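You operate a simulated robot arm through the tools that you are given. There is no shell and no other tool.

You run a simulated two-armed robot. Do the job below in one go: nothing can be reset, and whatever is moved stays where it is left.

JOB
Pump three shots of sauce into the white cup and put it back.
Fine: Stand the cup on the left ring and swing the spout over it; swing it back to the middle before you lift the cup. No drips; the other cups stay empty. Set down upright: what you pick out.

The check looks at the end state, three seconds after you hand in, the way a careful person would. Anything else that was tipped, shoved, dropped, spilled or broken makes it a failure.

ROBOT AND FRAMES
Two 7-joint arms with three-finger grippers on one trunk that stands fixed in place. Base frame: the origin is at the foot of the trunk, x ahead of it, y to its left, z up. Units: mm, rad, N and s.
The left shoulder is at [70, 146, 1287], the right one opposite. With the tool pointing down near the work surface each hand reaches from about 100 to 640 mm from the base axis, measured 20 degrees to its own side. Payload 2.2 kg a hand.
The TCP of each hand is the grasp point between the finger pads, 28 mm short of the fingertips. In the tool frame z runs along the fingers and y along their closing line. The gripper opens to 102 mm. The gripper's body begins 71 mm behind the TCP.
Orientation is that of the tool frame in the base frame, as [roll, pitch, yaw] about the fixed x, y, z axes, in that order (R = Rz(yaw) Ry(pitch) Rx(roll)). With the fingers straight down and closing along the base's y, the tool's x points along the base's -x, its y along +y and its z along -z.

CONTROLS
- The arms move only by the tool move_arm. It takes "left_plan", "right_plan" or both (then of equal length, played together; a hand with none holds still); each is text: rows parted by semicolons, each of 6 numbers parted by spaces: the shift along the base's x, y, z in mm, then the turn, a rotation vector about the base's x, y, z in rad. In form: x y z rx ry rz; .... A call has 1 to 20 rows; each row shifts and turns the commanded pose from where the row before left it. "left_claw" and "right_claw" are, for a hand that has rows, the finger opening in mm, from 0 to 102, set as the call begins (left out, the last holds). Rows are played at 5 a second. More than 50 mm and 0.15 rad between two rows, or a gripper value outside its range, and nothing of the call is played. Where a pose cannot be reached the arm comes as near as it can. A force on the tool above 40 N (or 10 N above the force at the start of the call, whichever is more), or a blocked arm, ends the call early, and 0.2 s more pass. The fingers move at their own pace and stop on an object; they squeeze with about 38 N. The grip force told is the motor's: it shows also when the fingers shut on nothing. Time passes only in rows, and 0.2 s behind the last, so rows that do not move let the fingers close. The reply holds the time, the measured pose of the TCP, the force on the tool along the base axes, the opening and the grip force, in the units named above and with some noise, with the torque about the TCP (base axes, N m) and any sound that the robot's microphone picked up.
- Cameras (640 x 400 px; columns grow to the right, rows downward): "scene" is now at [116.6, 44.9, 1502.6]; the picture's right is [0.55, -0.83, 0.00], its down [-0.60, -0.40, -0.70] and it looks along [0.58, 0.39, -0.72] (base axes); focal length 324 px, centre (320, 200). "left" rides on the left gripper at [72, 38, -86] in its tool frame; the picture's right is [-0.47, 0.89, 0.00], its down [-0.60, -0.32, -0.73] and it looks along [-0.65, -0.34, 0.68] (tool axes); focal length 256 px, centre (320, 200). "right" rides on the right gripper at [69, 44, -86] in its tool frame; the picture's right is [-0.53, 0.85, 0.00], its down [-0.58, -0.36, -0.73] and it looks along [-0.62, -0.39, 0.68] (tool axes); focal length 256 px, centre (320, 200). There is no depth. A picture from a camera that has moved, and an enlarged one, comes with that camera's place and axes in the base frame and with its lens.
- capture(camera): a new picture of that camera. The clock stands still meanwhile.
- slide_trunk(by): slides the trunk up (or, below 0, down) by that many mm; the arms and the scene camera ride with it, the base frame stays. It gives what a move gives, with no picture.
- pan_tilt(pan, tilt): turns the head with the scene camera to pan (to the left, within 1.501 rad either way) and tilt (down, from -0.506 to 1.204), counted from straight ahead of the robot. It gives what a move gives.
- close_up(camera, box): a new picture of the part [left, top, right, bottom] of that camera's present view, enlarged. The clock stands still meanwhile.
- close_job(): hands the job in; it is judged then, once.

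Nothing tells you positions but the pictures and the camera data. Unless the task says otherwise, let go and move clear before handing in.

The tools are called after ">>>" as name(argument=value, ...) on one line, values as JSON. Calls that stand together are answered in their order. move_arm: Moves the arms, as the interface text tells. Its arguments: {"type":"object","properties":{"left_plan":{"type":"string"},"left_claw":{"type":"number"},"right_plan":{"type":"string"},"right_claw":{"type":"number"}},"required":[]} The other tools are called the same way: slide_trunk (by) slides the trunk up or down; pan_tilt (pan, tilt) turns the head that bears the scene camera; capture (camera) takes a picture; close_up (camera, box) takes an enlarged picture of a part of a camera's view; close_job () hands the job in.

At the start:

```text
time: 0.0
left_eef_pos: [289.1, 346.0, 1213.1]
left_orientation: [3.141, 0.0, -3.14]
left_contact_force: [-0.7, 0.4, -0.4]
left_ft_torque: [0.01, -0.04, 0.05]
left_finger_gap: 102.1
left_gripper_force: 0.1
right_eef_pos: [414.3, 8.2, 1212.7]
right_orientation: [-3.141, 0.0, -3.141]
right_contact_force: [-1.6, -0.1, 0.2]
right_ft_torque: [0.03, 0.03, -0.03]
right_finger_gap: 102.2
right_gripper_force: 0.1
trunk travel left (down, up): [-825.0, 115.0]
head pan, tilt: [0.586, 0.801]
```

scene: 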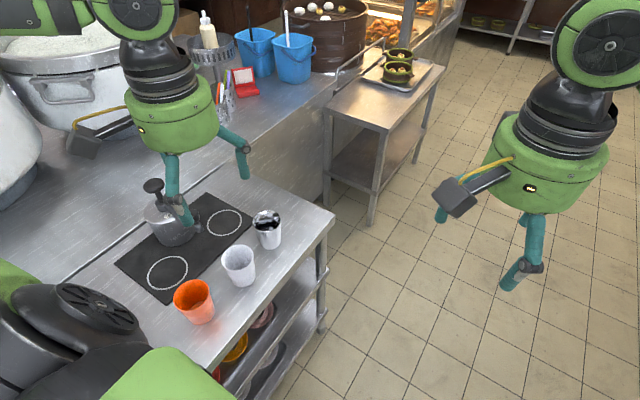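
right: 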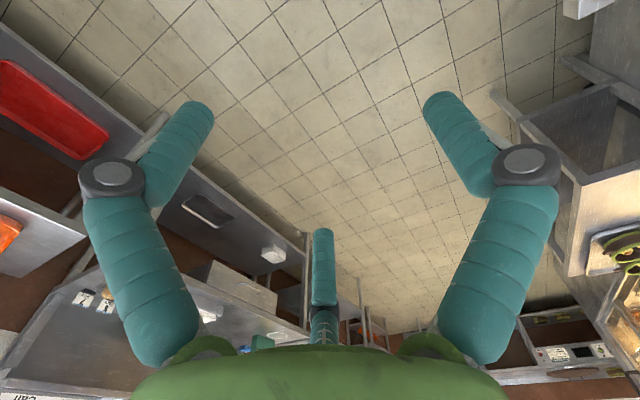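
left: 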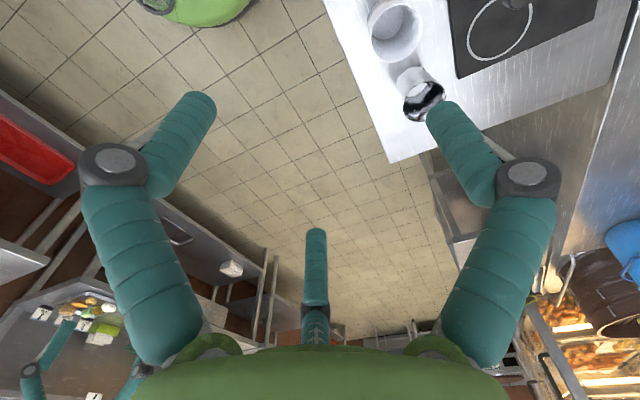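

I see a worktop with a dark mat carrying two white rings, a pump pot, and three cups (orange, white, and one white with a dark/chrome top). I'll look closer before moving anything.

>>> close_up(camera="scene", box=[100, 160, 340, 340])

>>> close_up(camera="left", box=[320, 0, 640, 200])

```text
2.22 times, centred on (220, 250) of scene
camera zoom: at [116.6, 44.9, 1502.6], right [0.55, -0.83, 0.0], down [-0.6, -0.4, -0.7], along [0.58, 0.39, -0.72], focal length 719 px, centre (542, 89)
```

zoom: 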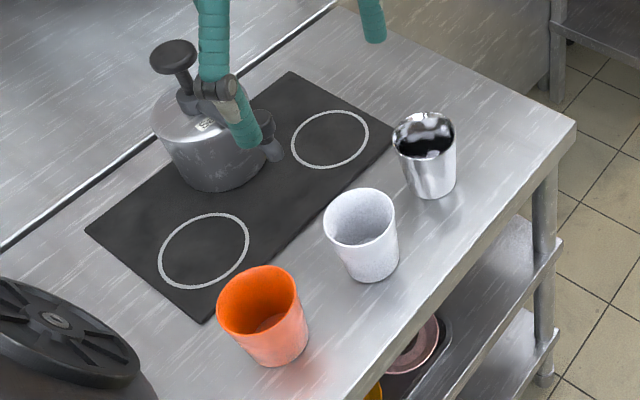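

```text
2.00 times, centred on (480, 100) of left
camera zoom: at [217.5, 383.7, 1299.1], right [0.46, 0.89, 0.0], down [0.6, -0.32, 0.73], along [0.65, -0.34, -0.68], focal length 512 px, centre (0, 400)
```

zoom: 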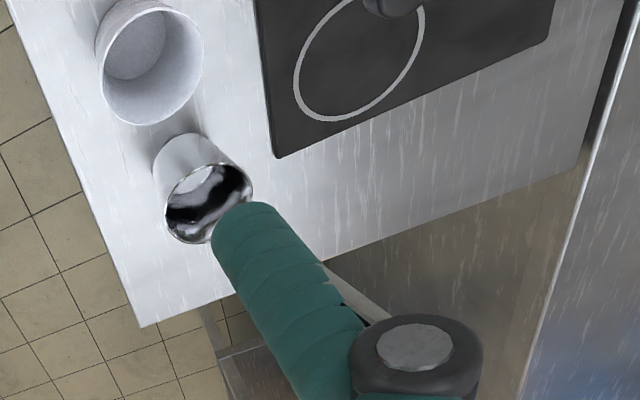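

The table lies to the robot's left (z ≈ 815), with the mat spanning about x 206–510, y 520–719, rings at about (262,585) and (453,586), and the white cup near (353,425). The left hand blocks the pump, so I'll bring it back and turn its camera to face the table.

>>> move_arm(left_plan="-10 -20 0 0 0 0.14; -10 -20 0 0 0 0.14; -10 -15 0 0 0 0.14; -10 -15 0 0 0 0.14; -10 -10 0 0 0 0.14; -10 -10 0 0 0 0.14; -10 0 0 0 0 0.14; -10 0 0 0 0 0.14; 0 0 0 0 0 0.14; 0 0 0 0 0 0.14; 0 0 0 0 0 0.14")

>>> capture(camera="scene")

>>> capture(camera="left")

```text
time: 2.4
left_eef_pos: [234.7, 264.0, 1234.8]
left_orientation: [3.141, 0.001, -1.596]
left_contact_force: [-0.3, -0.2, 0.1]
left_ft_torque: [-0.02, 0.03, 0.02]
left_finger_gap: 102.0
left_gripper_force: 0.0
left hand out of reach, approached as far as the arm can: row 5, 6, 7, 8
right_eef_pos: [412.4, 8.5, 1212.4]
right_orientation: [-3.141, -0.001, -3.141]
right_contact_force: [-0.8, 0.1, -1.0]
right_ft_torque: [-0.02, 0.03, 0.01]
right_finger_gap: 101.8
right_gripper_force: 0.0
trunk travel left (down, up): [-825.0, 115.0]
head pan, tilt: [0.586, 0.801]
```

```text
taken
camera scene: at [116.3, 44.7, 1502.6], right [0.55, -0.83, 0.0], down [-0.6, -0.4, -0.7], along [0.58, 0.39, -0.72], focal length 324 px, centre (320, 200)
```

scene: 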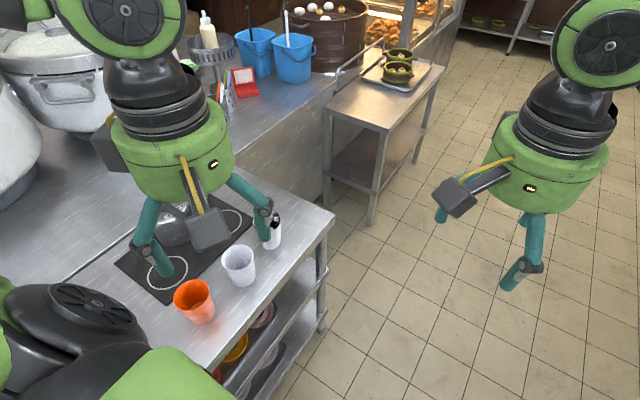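

```text
taken
camera left: at [194.8, 191.7, 1321.2], right [-0.87, 0.49, 0.0], down [0.33, 0.59, 0.73], along [0.36, 0.64, -0.68], focal length 256 px, centre (320, 200)
```

left: 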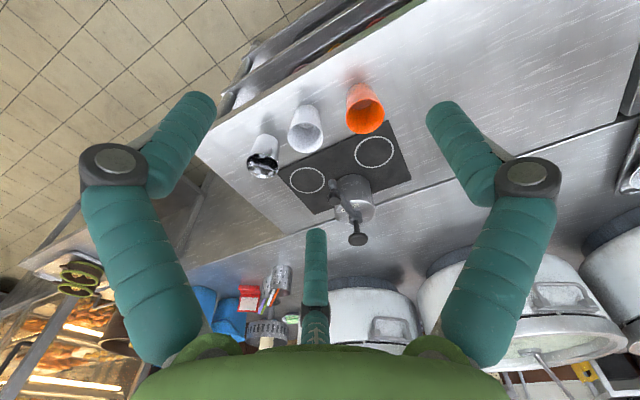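

The wrist view now shows the whole bench: pump with spout towards the front, cups in a row in front of the mat. The hand appears to have more fingers than described, so I'll close it in free air and see how the fingers move.

>>> move_arm(left_plan="0 0 0 0 0 0; 0 0 0 0 0 0; 0 0 0 0 0 0", left_claw=0)

>>> capture(camera="left")

>>> capture(camera="scene")

>>> close_up(camera="left", box=[220, 70, 440, 260])

```text
time: 3.2
left_eef_pos: [235.3, 263.2, 1235.7]
left_orientation: [3.141, 0.001, -1.6]
left_contact_force: [-0.7, -0.3, 0.2]
left_ft_torque: [-0.02, -0.03, -0.03]
left_finger_gap: 2.2
left_gripper_force: 31.2
right_eef_pos: [413.3, 6.6, 1213.7]
right_orientation: [-3.141, 0.001, -3.141]
right_contact_force: [0.8, 0.1, 0.5]
right_ft_torque: [0.0, 0.01, -0.01]
right_finger_gap: 102.1
right_gripper_force: 0.0
trunk travel left (down, up): [-825.0, 115.0]
head pan, tilt: [0.586, 0.801]
```

```text
taken
camera left: at [195.0, 192.0, 1321.1], right [-0.87, 0.49, 0.0], down [0.34, 0.59, 0.73], along [0.36, 0.64, -0.68], focal length 256 px, centre (320, 200)
```

left: 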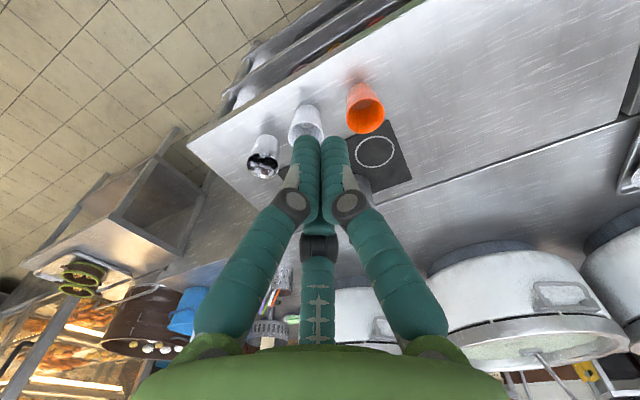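

```text
taken
camera scene: at [116.7, 44.9, 1502.6], right [0.55, -0.83, 0.0], down [-0.6, -0.4, -0.7], along [0.58, 0.39, -0.72], focal length 324 px, centre (320, 200)
```

scene: 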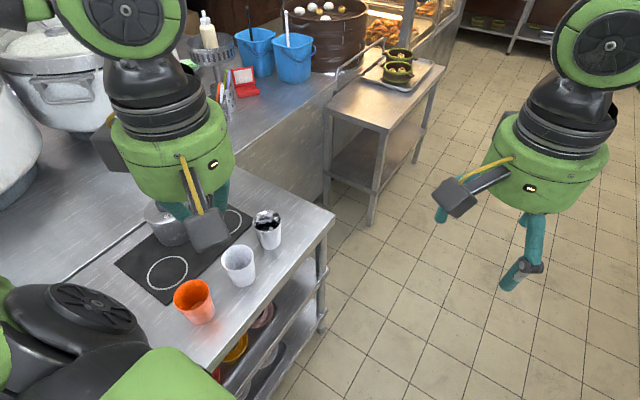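

```text
2.11 times, centred on (330, 165) of left
camera zoom: at [195.0, 192.0, 1321.1], right [-0.87, 0.49, 0.0], down [0.34, 0.59, 0.73], along [0.36, 0.64, -0.68], focal length 539 px, centre (299, 274)
```

zoom: 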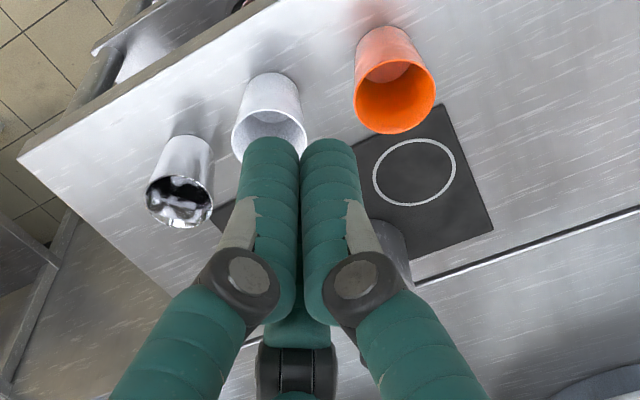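

The hand closes two front fingers toward each other, with a third visible behind. I'll reopen and inspect the pump and cups closely from the wrist camera.

>>> move_arm(left_plan="0 0 0 0 0 0; 0 0 0 0 0 0; 0 0 0 0 0 0", left_claw=102)

>>> close_up(camera="left", box=[230, 70, 430, 260])

>>> close_up(camera="left", box=[300, 150, 400, 260])

>>> close_up(camera="scene", box=[420, 80, 620, 300])

```text
time: 4.0
left_eef_pos: [234.6, 263.9, 1234.4]
left_orientation: [-3.141, 0.003, -1.6]
left_contact_force: [-0.4, 0.4, 0.4]
left_ft_torque: [0.02, -0.03, 0.0]
left_finger_gap: 102.0
left_gripper_force: 0.1
right_eef_pos: [413.8, 7.6, 1213.9]
right_orientation: [-3.141, 0.0, -3.141]
right_contact_force: [-0.1, -0.5, -0.4]
right_ft_torque: [0.02, 0.0, 0.01]
right_finger_gap: 101.9
right_gripper_force: 0.1
trunk travel left (down, up): [-825.0, 115.0]
head pan, tilt: [0.586, 0.801]
```

```text
2.11 times, centred on (330, 165) of left
camera zoom: at [194.9, 191.9, 1321.1], right [-0.87, 0.49, 0.0], down [0.34, 0.59, 0.73], along [0.36, 0.64, -0.68], focal length 539 px, centre (299, 274)
```

zoom: 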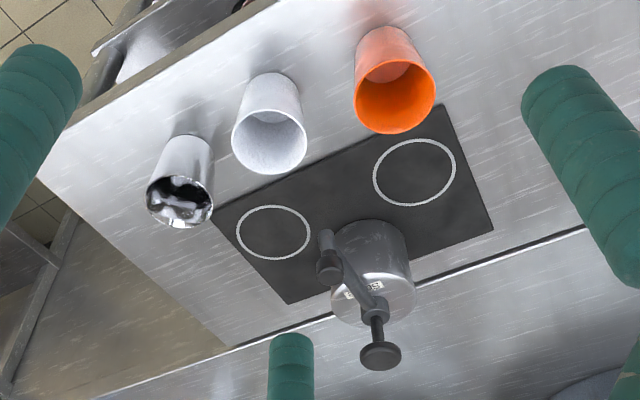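

```text
3.64 times, centred on (350, 205) of left
camera zoom: at [194.9, 191.9, 1321.1], right [-0.87, 0.49, 0.0], down [0.34, 0.59, 0.73], along [0.36, 0.64, -0.68], focal length 931 px, centre (211, 182)
```

zoom: 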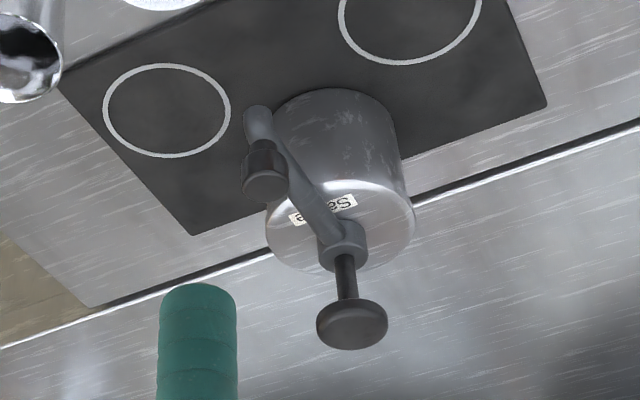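

```text
1.82 times, centred on (520, 190) of scene
camera zoom: at [116.6, 44.8, 1502.6], right [0.55, -0.83, 0.0], down [-0.6, -0.4, -0.7], along [0.58, 0.39, -0.72], focal length 588 px, centre (-44, 218)
```

zoom: 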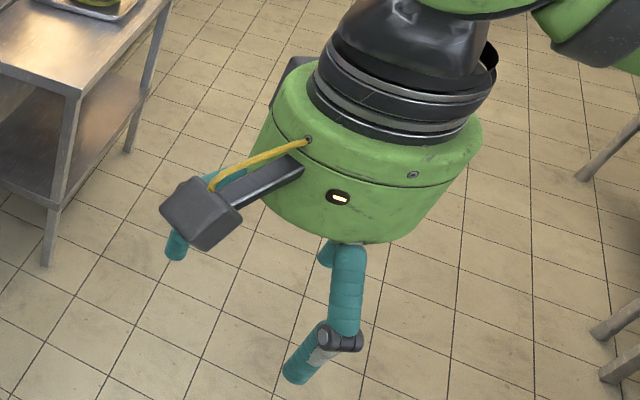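

The pump's spout currently points to the front (middle), with a vertical knob on top. I'll shift the left hand, still high up, over the bench for a second viewpoint to triangulate pump and cups.

>>> move_arm(left_plan="13 38 0 0 0 0; 13 38 0 0 0 0; 13 38 0 0 0 0; 13 38 0 0 0 0; 13 38 0 0 0 0; 0 0 0 0 0 0")

>>> capture(camera="left")

>>> close_up(camera="left", box=[200, 100, 440, 250])

>>> capture(camera="scene")

```text
time: 5.4
left_eef_pos: [299.3, 454.1, 1234.5]
left_orientation: [3.141, 0.002, -1.601]
left_contact_force: [-0.2, -0.1, -1.2]
left_ft_torque: [0.04, -0.03, 0.0]
left_finger_gap: 101.8
left_gripper_force: 0.1
right_eef_pos: [412.7, 6.5, 1212.8]
right_orientation: [3.141, 0.0, 3.141]
right_contact_force: [-0.2, 0.2, 0.4]
right_ft_torque: [0.0, 0.01, 0.02]
right_finger_gap: 102.1
right_gripper_force: 0.1
trunk travel left (down, up): [-825.0, 115.0]
head pan, tilt: [0.586, 0.801]
```

```text
taken
camera left: at [259.3, 381.4, 1320.3], right [-0.87, 0.49, 0.0], down [0.34, 0.59, 0.73], along [0.36, 0.64, -0.68], focal length 256 px, centre (320, 200)
```

left: 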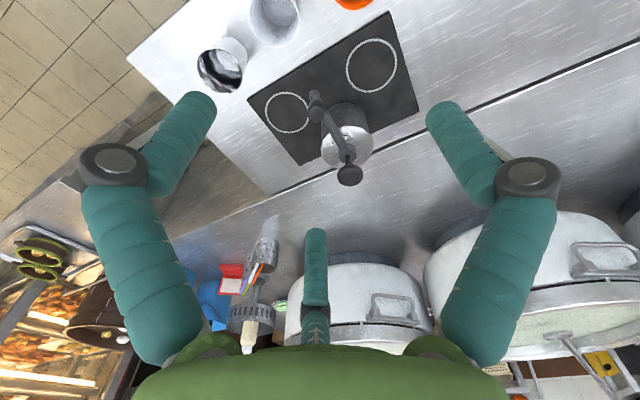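

```text
2.67 times, centred on (320, 175) of left
camera zoom: at [259.3, 381.4, 1320.3], right [-0.87, 0.49, 0.0], down [0.34, 0.59, 0.73], along [0.36, 0.64, -0.68], focal length 683 px, centre (320, 267)
```

zoom: 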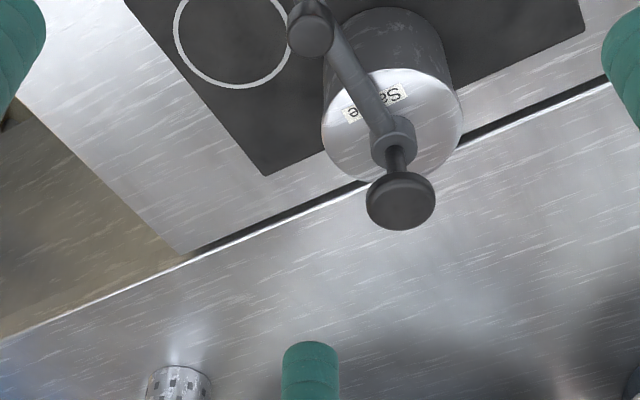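

```text
taken
camera scene: at [116.2, 43.6, 1502.6], right [0.55, -0.83, 0.0], down [-0.6, -0.4, -0.7], along [0.58, 0.39, -0.72], focal length 324 px, centre (320, 200)
```

scene: 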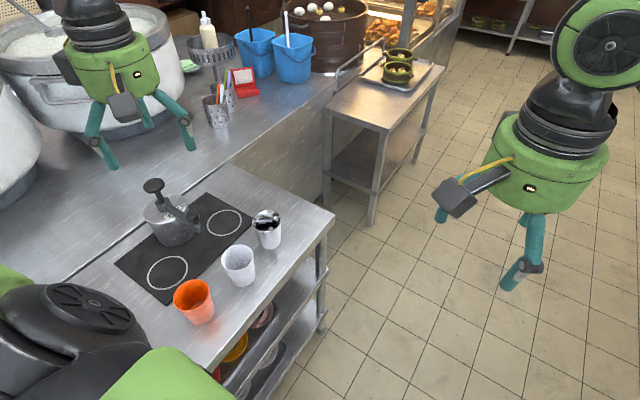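

Triangulating gives: table z≈814, left ring ≈(264,583), pump axis ≈(362,677) with knob top z≈980, nozzle ≈(362,552) pointing to the front, and white cup ≈(361,432) with rim z≈878. I'll check high up whether the left hand can reach above the knob.

>>> move_arm(left_plan="13 44 0 0 0 0; 13 45 0 0 0 0; 13 45 0 0 0 0; 13 45 -5 0 0 0; 11 44 -10 0 0 0; 0 0 -20 0 0 0; 0 0 -40 0 0 0; 0 0 -40 0 0 0; 0 0 0 0 0 0")

>>> capture(camera="left")

>>> capture(camera="scene")

```text
time: 7.4
left_eef_pos: [361.9, 675.8, 1119.9]
left_orientation: [-3.14, 0.002, -1.599]
left_contact_force: [-0.4, -0.1, 0.3]
left_ft_torque: [0.01, 0.01, 0.03]
left_finger_gap: 102.1
left_gripper_force: 0.0
right_eef_pos: [413.0, 5.5, 1212.2]
right_orientation: [-3.141, 0.002, 3.141]
right_contact_force: [-0.6, 0.1, 0.3]
right_ft_torque: [0.02, 0.0, 0.02]
right_finger_gap: 102.2
right_gripper_force: 0.0
trunk travel left (down, up): [-825.0, 115.0]
head pan, tilt: [0.586, 0.801]
```

```text
taken
camera left: at [322.0, 604.1, 1205.4], right [-0.87, 0.49, 0.0], down [0.33, 0.59, 0.73], along [0.36, 0.64, -0.68], focal length 256 px, centre (320, 200)
```

left: 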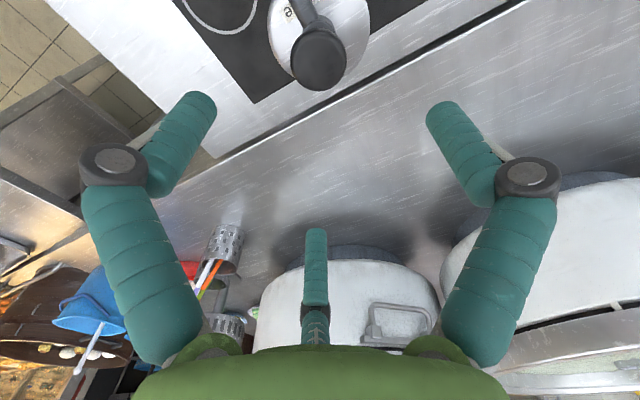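

```text
taken
camera scene: at [116.2, 43.9, 1502.6], right [0.55, -0.83, 0.0], down [-0.6, -0.4, -0.7], along [0.58, 0.39, -0.72], focal length 324 px, centre (320, 200)
```

scene: 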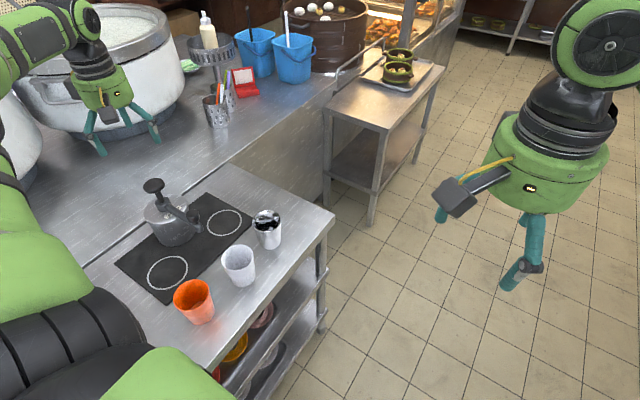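

The knob is reachable: the wrist view puts it at about (362,675,978). The scene camera now has a free view, so I'll zoom in on the cups and pump.

>>> close_up(camera="scene", box=[120, 165, 240, 265])

>>> close_up(camera="scene", box=[160, 200, 300, 330])

```text
4.00 times, centred on (180, 215) of scene
camera zoom: at [116.2, 43.9, 1502.6], right [0.55, -0.83, 0.0], down [-0.6, -0.4, -0.7], along [0.58, 0.39, -0.72], focal length 1294 px, centre (880, 140)
```

zoom: 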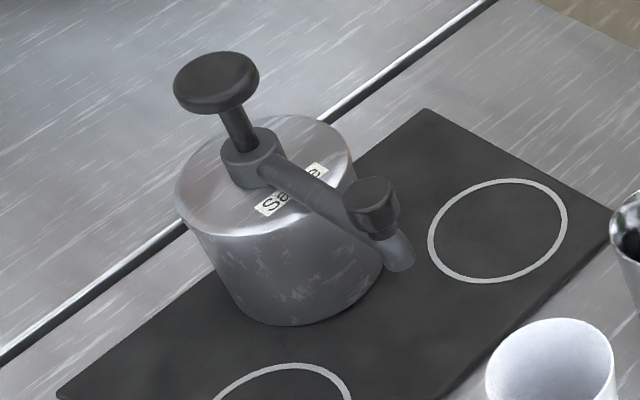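

```text
3.08 times, centred on (230, 265) of scene
camera zoom: at [116.2, 43.9, 1502.6], right [0.55, -0.83, 0.0], down [-0.6, -0.4, -0.7], along [0.58, 0.39, -0.72], focal length 996 px, centre (597, 0)
```

zoom: 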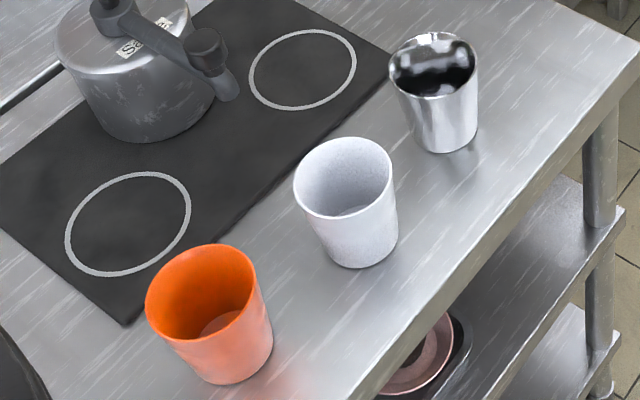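

All positions are consistent. Next I'll carry the open left hand above the white cup and turn it back so that no finger points at the neighbouring cups.

>>> move_arm(left_plan="0 -22 0 0 0 -0.14; 0 -22 0 0 0 -0.14; 0 -22 0 0 0 -0.14; 0 -22 0 0 0 -0.14; 0 -22 0 0 0 -0.14; 0 -22 0 0 0 -0.14; 0 -22 0 0 0 -0.14; 0 -22 0 0 0 -0.14; 0 -23 0 0 0 -0.14; 0 -23 0 0 0 -0.14; 0 -23 0 0 0 -0.14; 0 0 -30 0 0 0; 0 0 -30 0 0 0; 0 0 0 0 0 0")

>>> capture(camera="left")

>>> capture(camera="scene")

```text
time: 10.4
left_eef_pos: [361.8, 430.7, 1058.0]
left_orientation: [3.141, 0.002, -3.14]
left_contact_force: [0.1, -0.8, -0.3]
left_ft_torque: [0.04, -0.01, -0.01]
left_finger_gap: 101.8
left_gripper_force: 0.1
right_eef_pos: [413.8, 6.7, 1213.4]
right_orientation: [-3.141, -0.001, 3.141]
right_contact_force: [-0.1, -0.2, -0.4]
right_ft_torque: [-0.03, 0.01, 0.0]
right_finger_gap: 102.0
right_gripper_force: 0.1
trunk travel left (down, up): [-825.0, 115.0]
head pan, tilt: [0.586, 0.801]
```

```text
taken
camera left: at [290.2, 468.4, 1144.8], right [0.46, 0.89, 0.0], down [0.6, -0.32, 0.73], along [0.65, -0.34, -0.68], focal length 256 px, centre (320, 200)
```

left: 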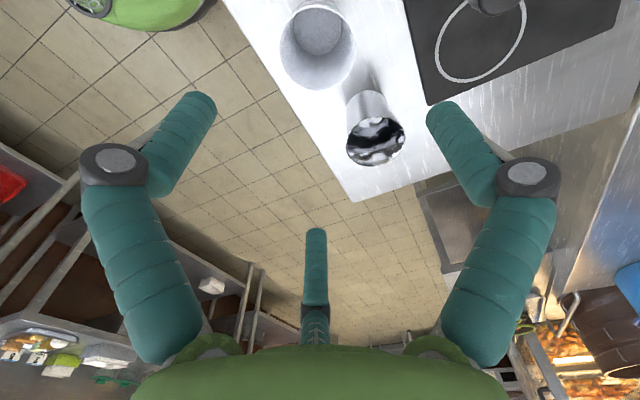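

```text
taken
camera scene: at [116.5, 44.0, 1502.6], right [0.55, -0.83, 0.0], down [-0.6, -0.4, -0.7], along [0.58, 0.39, -0.72], focal length 324 px, centre (320, 200)
```

scene: 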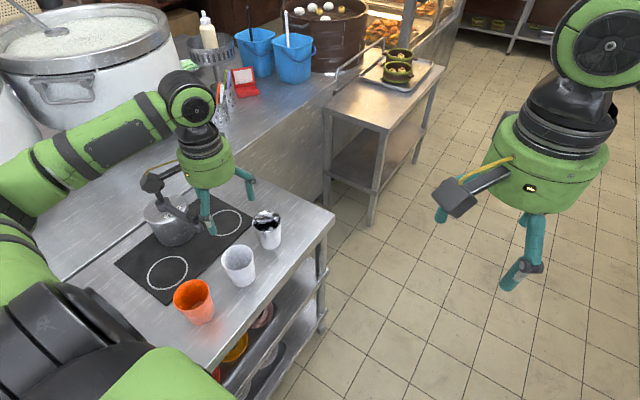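

The white cup's rim centre measures about (358,432) from here. I'll descend part-way, slightly corrected, and check again.

>>> move_arm(left_plan="-3 1 -30 0 0 0; 0 0 -35 0 0 0; 0 0 -35 0 0 0; 0 0 0 0 0 0", left_claw=102)

>>> capture(camera="left")

>>> close_up(camera="scene", box=[140, 160, 300, 330])

```text
time: 11.4
left_eef_pos: [359.7, 433.3, 959.0]
left_orientation: [-3.142, 0.002, -3.141]
left_contact_force: [0.6, -0.4, 0.3]
left_ft_torque: [-0.03, -0.02, -0.02]
left_finger_gap: 102.2
left_gripper_force: 0.0
right_eef_pos: [413.7, 6.9, 1211.5]
right_orientation: [3.14, -0.003, -3.141]
right_contact_force: [0.4, -0.9, 0.8]
right_ft_torque: [0.02, -0.02, 0.02]
right_finger_gap: 102.3
right_gripper_force: 0.0
trunk travel left (down, up): [-825.0, 115.0]
head pan, tilt: [0.586, 0.801]
```

```text
taken
camera left: at [287.1, 470.4, 1045.5], right [0.46, 0.89, 0.0], down [0.6, -0.32, 0.73], along [0.65, -0.34, -0.68], focal length 256 px, centre (320, 200)
```

left: 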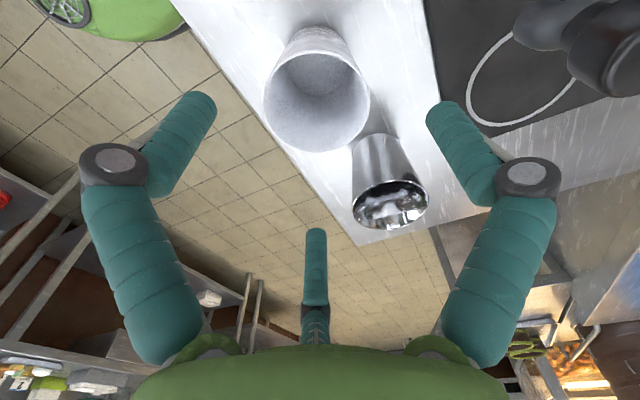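

```text
2.35 times, centred on (220, 245) of scene
camera zoom: at [116.4, 44.7, 1502.6], right [0.55, -0.83, 0.0], down [-0.6, -0.4, -0.7], along [0.58, 0.39, -0.72], focal length 761 px, centre (555, 94)
```

zoom: 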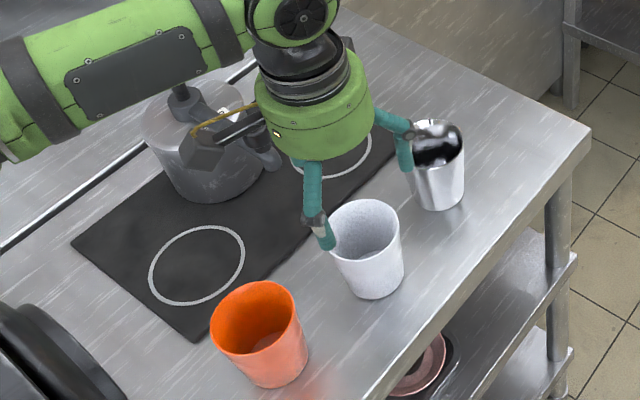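

The rim centre is confirmed at about (358.5,431), z≈879. Clearances to neighbours are good, so I descend over the cup.

>>> move_arm(left_plan="-1 -2 -20 0 0 0; 0 0 -25 0 0 0; 0 0 -25 0 0 0; 0 0 -20 0 0 0; 0 0 -15 0 0 0; 0 0 0 0 0 0")

>>> capture(camera="left")

>>> close_up(camera="scene", box=[140, 160, 300, 330])

```text
time: 12.8
left_eef_pos: [357.9, 431.1, 855.3]
left_orientation: [-3.14, 0.002, -3.141]
left_contact_force: [0.4, -0.5, 0.4]
left_ft_torque: [0.0, 0.01, 0.03]
left_finger_gap: 102.0
left_gripper_force: 0.1
right_eef_pos: [413.4, 6.5, 1212.7]
right_orientation: [3.141, 0.0, -3.141]
right_contact_force: [0.2, -0.1, -0.4]
right_ft_torque: [-0.02, 0.02, 0.0]
right_finger_gap: 102.0
right_gripper_force: 0.1
trunk travel left (down, up): [-825.0, 115.0]
head pan, tilt: [0.586, 0.801]
```

```text
taken
camera left: at [286.1, 468.1, 940.9], right [0.46, 0.89, 0.0], down [0.6, -0.32, 0.73], along [0.65, -0.34, -0.68], focal length 256 px, centre (320, 200)
```

left: 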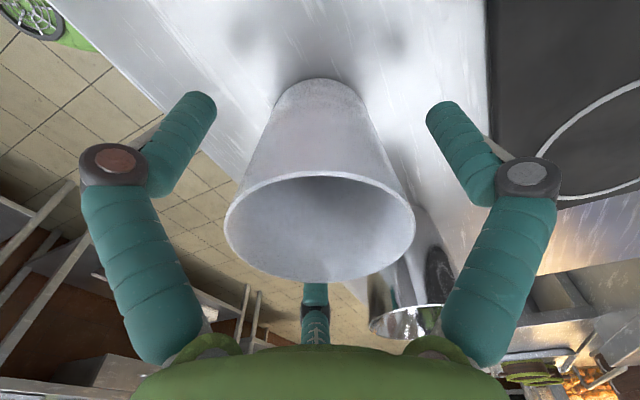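

```text
2.35 times, centred on (220, 245) of scene
camera zoom: at [116.5, 44.7, 1502.6], right [0.55, -0.83, 0.0], down [-0.6, -0.4, -0.7], along [0.58, 0.39, -0.72], focal length 761 px, centre (555, 94)
```

zoom: 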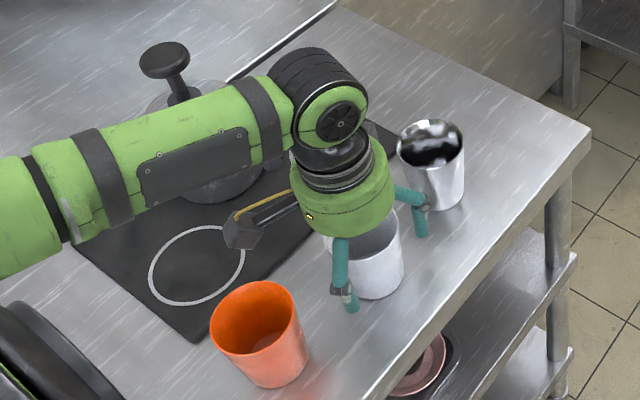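

The cup sits centred between the fingers. I'll close the grip.

>>> move_arm(left_plan="0 0 0 0 0 0; 0 0 0 0 0 0; 0 0 0 0 0 0", left_claw=50)

>>> capture(camera="left")

```text
time: 13.6
left_eef_pos: [358.2, 430.8, 855.1]
left_orientation: [3.14, 0.003, -3.14]
left_contact_force: [1.6, -0.1, 2.3]
left_ft_torque: [0.04, -0.03, 0.0]
left_finger_gap: 66.5
left_gripper_force: 38.0
right_eef_pos: [412.9, 6.2, 1212.8]
right_orientation: [-3.141, 0.002, 3.142]
right_contact_force: [0.2, 0.0, 0.1]
right_ft_torque: [0.02, 0.01, -0.02]
right_finger_gap: 101.7
right_gripper_force: 0.1
trunk travel left (down, up): [-825.0, 115.0]
head pan, tilt: [0.586, 0.801]
```

```text
taken
camera left: at [286.2, 468.1, 941.3], right [0.46, 0.89, 0.0], down [0.6, -0.32, 0.73], along [0.65, -0.34, -0.68], focal length 256 px, centre (320, 200)
```

left: 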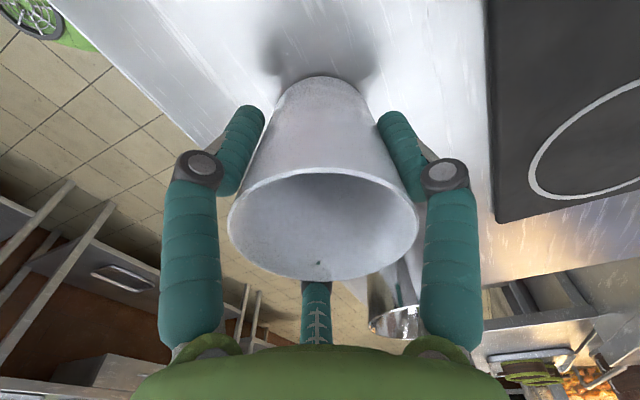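

Grip is firm (gap 66.5). I'll lift straight up well above the pump height before moving across.

>>> move_arm(left_plan="0 0 10 0 0 0; 0 0 20 0 0 0; 0 0 35 0 0 0; 0 0 35 0 0 0; 0 0 35 0 0 0; 0 0 35 0 0 0; 0 0 35 0 0 0; 0 0 0 0 0 0")

>>> capture(camera="left")

>>> capture(camera="scene")

```text
time: 15.4
left_eef_pos: [357.7, 429.7, 1058.3]
left_orientation: [3.14, 0.001, -3.14]
left_contact_force: [1.1, -0.2, -0.8]
left_ft_torque: [0.02, 0.0, 0.02]
left_finger_gap: 66.4
left_gripper_force: 37.8
right_eef_pos: [413.7, 6.5, 1213.0]
right_orientation: [3.141, 0.0, 3.141]
right_contact_force: [-0.8, -0.1, 0.3]
right_ft_torque: [-0.04, 0.02, 0.0]
right_finger_gap: 102.2
right_gripper_force: 0.0
trunk travel left (down, up): [-825.0, 115.0]
head pan, tilt: [0.586, 0.801]
```

```text
taken
camera left: at [285.9, 467.0, 1145.4], right [0.46, 0.89, 0.0], down [0.6, -0.32, 0.73], along [0.65, -0.34, -0.68], focal length 256 px, centre (320, 200)
```

left: 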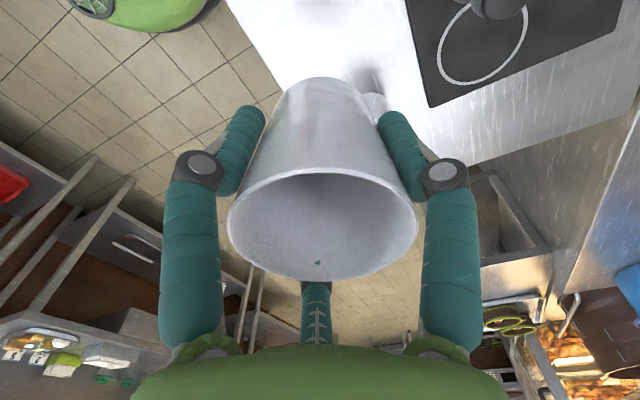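

```text
taken
camera scene: at [116.8, 45.1, 1502.5], right [0.55, -0.83, 0.0], down [-0.6, -0.4, -0.7], along [0.58, 0.39, -0.72], focal length 324 px, centre (320, 200)
```

scene: 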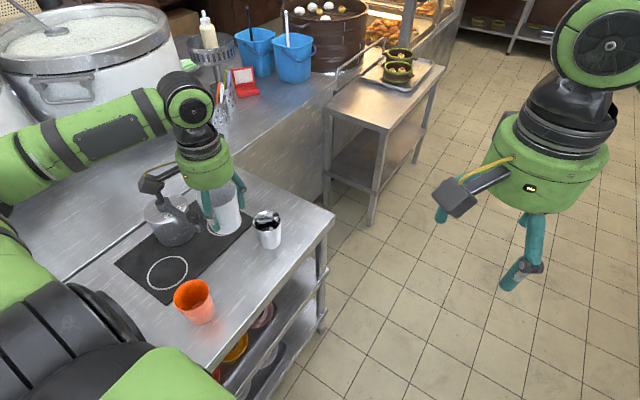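

The cup is lifted cleanly and upright. I'll carry it high to above the left ring, turning the hand slightly so the fingers clear the spout and jar.

>>> move_arm(left_plan="-18 30 0 0 0 -0.06; -18 31 0 0 0 -0.06; -19 31 0 0 0 -0.06; -18 31 0 0 0 -0.06; -18 31 0 0 0 -0.06; 0 0 0 0 0 0; 0 0 0 0 0 0")

>>> capture(camera="left")

>>> close_up(camera="scene", box=[90, 130, 300, 330])

```text
time: 17.0
left_eef_pos: [268.3, 585.2, 1060.3]
left_orientation: [3.141, 0.002, 2.844]
left_contact_force: [-0.6, -0.2, -0.8]
left_ft_torque: [-0.03, 0.0, 0.01]
left_finger_gap: 66.2
left_gripper_force: 38.0
right_eef_pos: [413.1, 8.0, 1212.6]
right_orientation: [-3.14, 0.0, 3.141]
right_contact_force: [-0.3, -1.3, 0.8]
right_ft_torque: [-0.04, 0.01, -0.01]
right_finger_gap: 101.9
right_gripper_force: 0.0
trunk travel left (down, up): [-825.0, 115.0]
head pan, tilt: [0.586, 0.801]
```

```text
taken
camera left: at [209.4, 642.4, 1146.2], right [0.7, 0.71, 0.0], down [0.48, -0.48, 0.73], along [0.52, -0.52, -0.68], focal length 256 px, centre (320, 200)
```

left: 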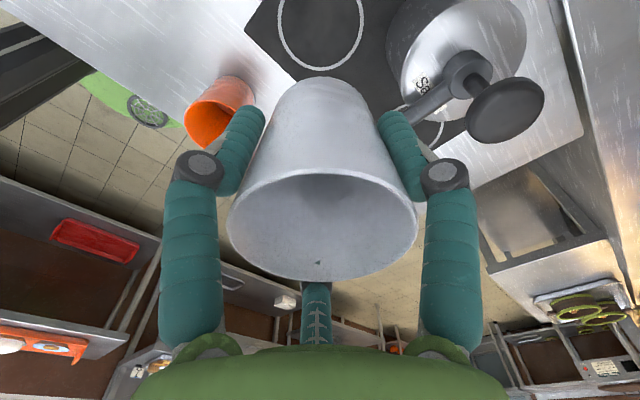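

```text
2.00 times, centred on (195, 230) of scene
camera zoom: at [116.6, 44.9, 1502.6], right [0.55, -0.83, 0.0], down [-0.6, -0.4, -0.7], along [0.58, 0.39, -0.72], focal length 647 px, centre (570, 140)
```

zoom: 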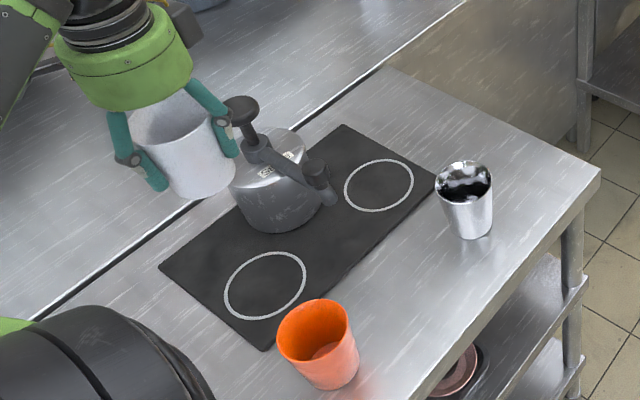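

Over the left ring now (ring centre ≈ (264,585)). I'll descend part-way and check clearance to the spout and jar.

>>> move_arm(left_plan="-4 0 -25 0 0 0; 0 0 -30 0 0 0; 0 0 -30 0 0 0; 0 0 -25 0 0 0; 0 0 0 0 0 0")

>>> capture(camera="left")

>>> close_up(camera="scene", box=[90, 130, 300, 330])

```text
time: 18.2
left_eef_pos: [264.7, 584.0, 949.2]
left_orientation: [-3.142, 0.0, 2.843]
left_contact_force: [0.0, 0.8, -0.7]
left_ft_torque: [0.01, -0.01, 0.03]
left_finger_gap: 66.5
left_gripper_force: 38.0
right_eef_pos: [413.2, 7.8, 1213.2]
right_orientation: [3.142, 0.0, 3.141]
right_contact_force: [-0.1, 1.0, -0.6]
right_ft_torque: [0.01, 0.01, 0.0]
right_finger_gap: 102.0
right_gripper_force: 0.1
trunk travel left (down, up): [-825.0, 115.0]
head pan, tilt: [0.586, 0.801]
```

```text
taken
camera left: at [205.9, 641.5, 1035.7], right [0.7, 0.71, 0.0], down [0.48, -0.48, 0.73], along [0.52, -0.52, -0.68], focal length 256 px, centre (320, 200)
```

left: 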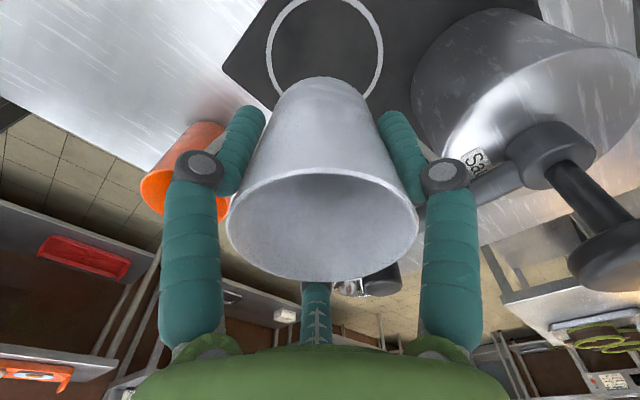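

```text
2.00 times, centred on (195, 230) of scene
camera zoom: at [116.6, 44.8, 1502.6], right [0.55, -0.83, 0.0], down [-0.6, -0.4, -0.7], along [0.58, 0.39, -0.72], focal length 647 px, centre (570, 140)
```

zoom: 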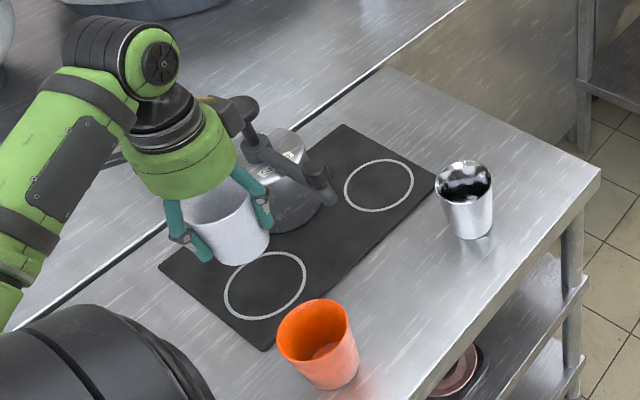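

Alignment with the ring is within a few mm and clearances look fine. I'll lower to just above the mat, then creep down.

>>> move_arm(left_plan="1 2 -25 0 0 0; 0 0 -25 0 0 0; 0 0 -20 0 0 0; 0 0 -13 0 0 0; 0 0 0 0 0 0")

>>> move_arm(left_plan="0 0 -3 0 0 0; 0 0 -2 0 0 0; 0 0 -2 0 0 0; 0 0 0 0 0 0")

>>> capture(camera="left")

>>> close_up(camera="scene", box=[90, 130, 300, 330])

```text
time: 19.4
left_eef_pos: [265.7, 587.2, 865.2]
left_orientation: [-3.141, 0.003, 2.842]
left_contact_force: [-0.4, -0.3, 0.0]
left_ft_torque: [0.01, 0.01, 0.0]
left_finger_gap: 66.5
left_gripper_force: 38.1
right_eef_pos: [413.9, 7.4, 1212.9]
right_orientation: [3.141, 0.0, 3.141]
right_contact_force: [0.3, -0.2, 0.7]
right_ft_torque: [0.01, 0.0, 0.03]
right_finger_gap: 102.1
right_gripper_force: 0.0
trunk travel left (down, up): [-825.0, 115.0]
head pan, tilt: [0.586, 0.801]
```

```text
time: 20.4
left_eef_pos: [264.1, 586.6, 862.8]
left_orientation: [3.135, 0.003, 2.844]
left_contact_force: [-1.6, 2.1, 17.7]
left_ft_torque: [-0.12, 0.28, -0.04]
left_finger_gap: 66.4
left_gripper_force: 37.9
right_eef_pos: [412.0, 5.1, 1213.6]
right_orientation: [3.14, 0.001, -3.141]
right_contact_force: [-0.2, -0.5, 0.4]
right_ft_torque: [-0.01, -0.01, -0.02]
right_finger_gap: 102.1
right_gripper_force: 0.0
trunk travel left (down, up): [-825.0, 115.0]
head pan, tilt: [0.586, 0.801]
```

```text
taken
camera left: at [206.1, 642.9, 948.9], right [0.71, 0.71, 0.01], down [0.48, -0.48, 0.73], along [0.52, -0.51, -0.68], focal length 256 px, centre (320, 200)
```

left: 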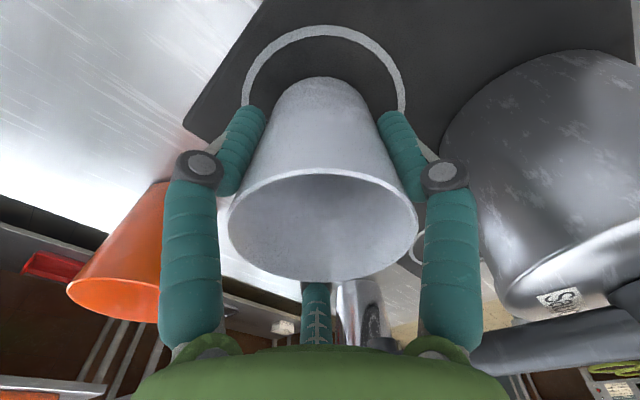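

```text
2.00 times, centred on (195, 230) of scene
camera zoom: at [114.7, 42.0, 1503.0], right [0.55, -0.83, 0.0], down [-0.6, -0.4, -0.7], along [0.58, 0.39, -0.72], focal length 647 px, centre (570, 140)
```

zoom: 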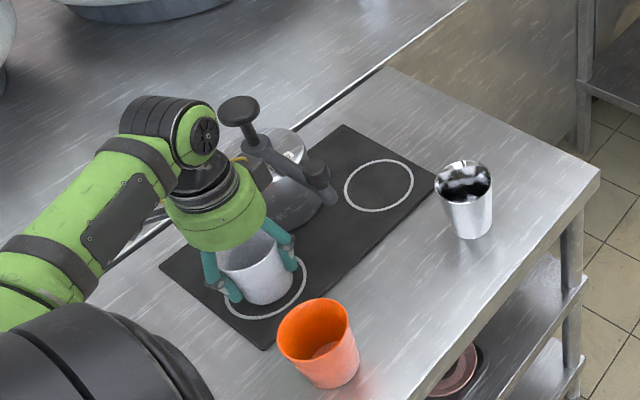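

The cup has made contact with the mat (17 N). I'll ease the pressure slightly and look, then release.

>>> move_arm(left_plan="0 0 3 0 0 0; 0 0 1 0 0 0; 0 0 0 0 0 0")

>>> close_up(camera="scene", box=[140, 180, 260, 300])

```text
time: 21.2
left_eef_pos: [263.9, 585.4, 862.6]
left_orientation: [-3.142, 0.002, 2.842]
left_contact_force: [0.5, 0.7, 1.9]
left_ft_torque: [0.09, -0.02, -0.04]
left_finger_gap: 66.5
left_gripper_force: 37.4
right_eef_pos: [413.4, 7.0, 1213.9]
right_orientation: [-3.141, 0.0, -3.142]
right_contact_force: [-0.6, 0.2, -0.2]
right_ft_torque: [-0.01, 0.02, 0.02]
right_finger_gap: 102.0
right_gripper_force: 0.1
trunk travel left (down, up): [-825.0, 115.0]
head pan, tilt: [0.586, 0.801]
```

```text
3.33 times, centred on (200, 240) of scene
camera zoom: at [116.6, 44.6, 1502.5], right [0.55, -0.83, 0.0], down [-0.6, -0.4, -0.7], along [0.58, 0.39, -0.72], focal length 1079 px, centre (720, 67)
```

zoom: 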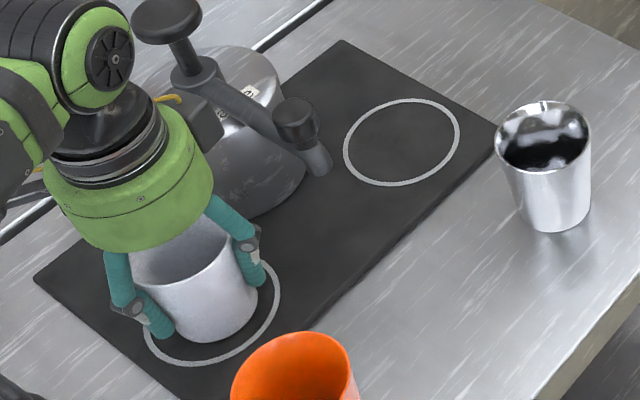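

Contact force is near zero and the cup stands inside the ring. I'll release and rise straight up.

>>> move_arm(left_plan="0 0 0 0 0 0; 0 0 0 0 0 0; 0 0 0 0 0 0", left_claw=100)

>>> move_arm(left_plan="0 0 10 0 0 0; 0 0 25 0 0 0; 0 0 35 0 0 0; 0 0 45 0 0 0; 0 0 45 0 0 0; 0 0 45 0 0 0; 0 0 0 0 0 0")

>>> capture(camera="left")

>>> close_up(camera="scene", box=[90, 130, 300, 330])

```text
time: 22.0
left_eef_pos: [264.2, 586.3, 863.7]
left_orientation: [-3.141, 0.002, 2.843]
left_contact_force: [-0.2, 0.5, -0.3]
left_ft_torque: [0.01, 0.0, -0.01]
left_finger_gap: 100.0
left_gripper_force: 0.0
right_eef_pos: [412.1, 7.2, 1212.0]
right_orientation: [-3.141, 0.001, -3.142]
right_contact_force: [0.0, 0.2, 0.9]
right_ft_torque: [-0.01, -0.03, 0.02]
right_finger_gap: 101.9
right_gripper_force: 0.1
trunk travel left (down, up): [-825.0, 115.0]
head pan, tilt: [0.586, 0.801]
```

```text
time: 23.6
left_eef_pos: [262.0, 586.5, 1068.9]
left_orientation: [-3.141, 0.003, 2.844]
left_contact_force: [0.3, 0.6, -0.7]
left_ft_torque: [0.02, 0.02, -0.02]
left_finger_gap: 100.1
left_gripper_force: 0.0
right_eef_pos: [413.5, 7.6, 1212.2]
right_orientation: [3.141, 0.001, 3.141]
right_contact_force: [0.6, 0.1, 1.4]
right_ft_torque: [-0.01, 0.0, 0.03]
right_finger_gap: 102.1
right_gripper_force: 0.0
trunk travel left (down, up): [-825.0, 115.0]
head pan, tilt: [0.586, 0.801]
```

```text
taken
camera left: at [204.9, 643.6, 1154.6], right [0.7, 0.71, 0.0], down [0.48, -0.48, 0.73], along [0.52, -0.52, -0.68], focal length 256 px, centre (320, 200)
```

left: 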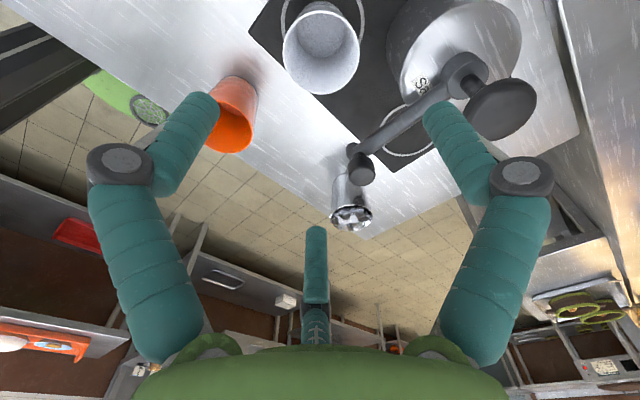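

```text
2.00 times, centred on (195, 230) of scene
camera zoom: at [116.5, 45.0, 1502.6], right [0.55, -0.83, 0.0], down [-0.6, -0.4, -0.7], along [0.58, 0.39, -0.72], focal length 647 px, centre (570, 140)
```

zoom: 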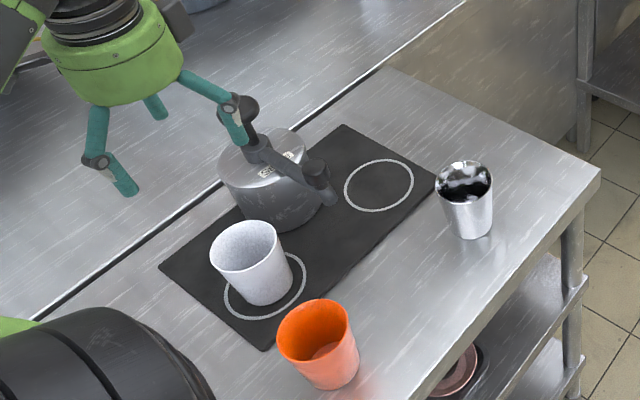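

The cup stands centred on the ring. Because the cup rim (≈887 on the mat) and nozzle tip look close in height, I'll measure the clearance with a lower, flatter wrist view before swinging the spout.

>>> close_up(camera="left", box=[280, 0, 400, 190])

>>> move_arm(left_plan="-30 25 0 0 0 0; -30 25 0 0 0 0; -22 24 -25 0 0 0; 0 0 -40 0 0 0; 0 0 -40 0 0 0; 0 0 -40 0 0 0; 0 0 0 0 0 0")

>>> capture(camera="left")

>>> close_up(camera="left", box=[240, 140, 440, 340])

```text
2.11 times, centred on (340, 95) of left
camera zoom: at [204.9, 643.6, 1154.6], right [0.7, 0.71, 0.0], down [0.48, -0.48, 0.73], along [0.52, -0.52, -0.68], focal length 539 px, centre (278, 421)
```

zoom: 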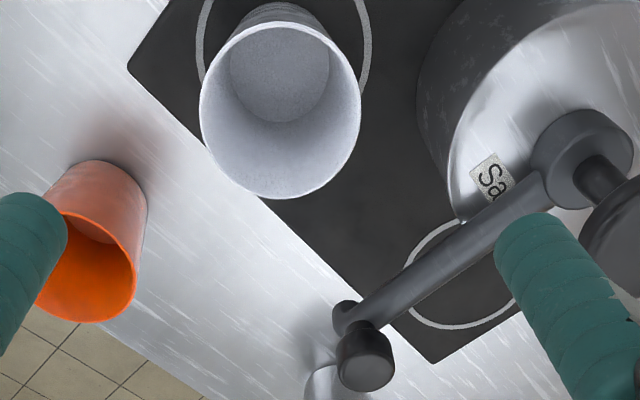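

```text
time: 25.2
left_eef_pos: [182.4, 660.3, 923.1]
left_orientation: [-3.14, 0.002, 2.844]
left_contact_force: [-0.3, 0.0, -0.5]
left_ft_torque: [0.02, 0.0, -0.01]
left_finger_gap: 100.3
left_gripper_force: 0.0
right_eef_pos: [413.0, 6.7, 1213.7]
right_orientation: [-3.14, 0.0, -3.141]
right_contact_force: [-0.5, 0.4, -0.3]
right_ft_torque: [0.0, 0.03, 0.0]
right_finger_gap: 102.2
right_gripper_force: 0.0
trunk travel left (down, up): [-825.0, 115.0]
head pan, tilt: [0.586, 0.801]
```

```text
taken
camera left: at [124.9, 718.3, 1009.1], right [0.7, 0.71, 0.0], down [0.48, -0.48, 0.73], along [0.52, -0.52, -0.68], focal length 256 px, centre (320, 200)
```

left: 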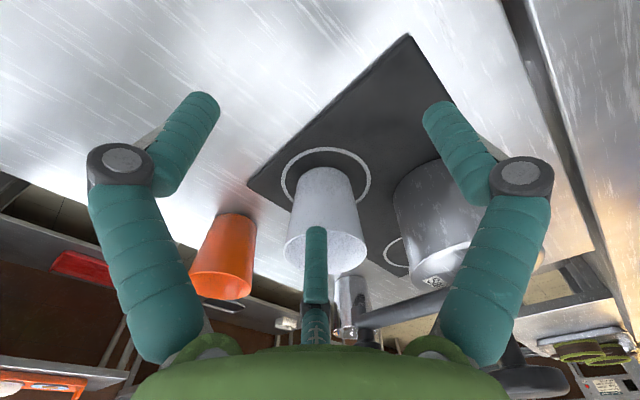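

```text
2.00 times, centred on (340, 240) of left
camera zoom: at [124.9, 718.3, 1009.1], right [0.7, 0.71, 0.0], down [0.48, -0.48, 0.73], along [0.52, -0.52, -0.68], focal length 512 px, centre (280, 120)
```

zoom: 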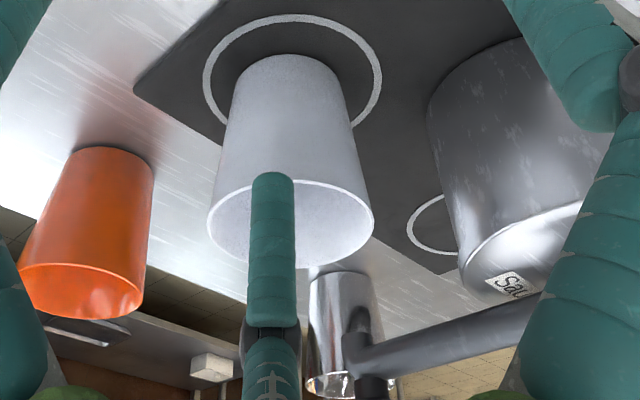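

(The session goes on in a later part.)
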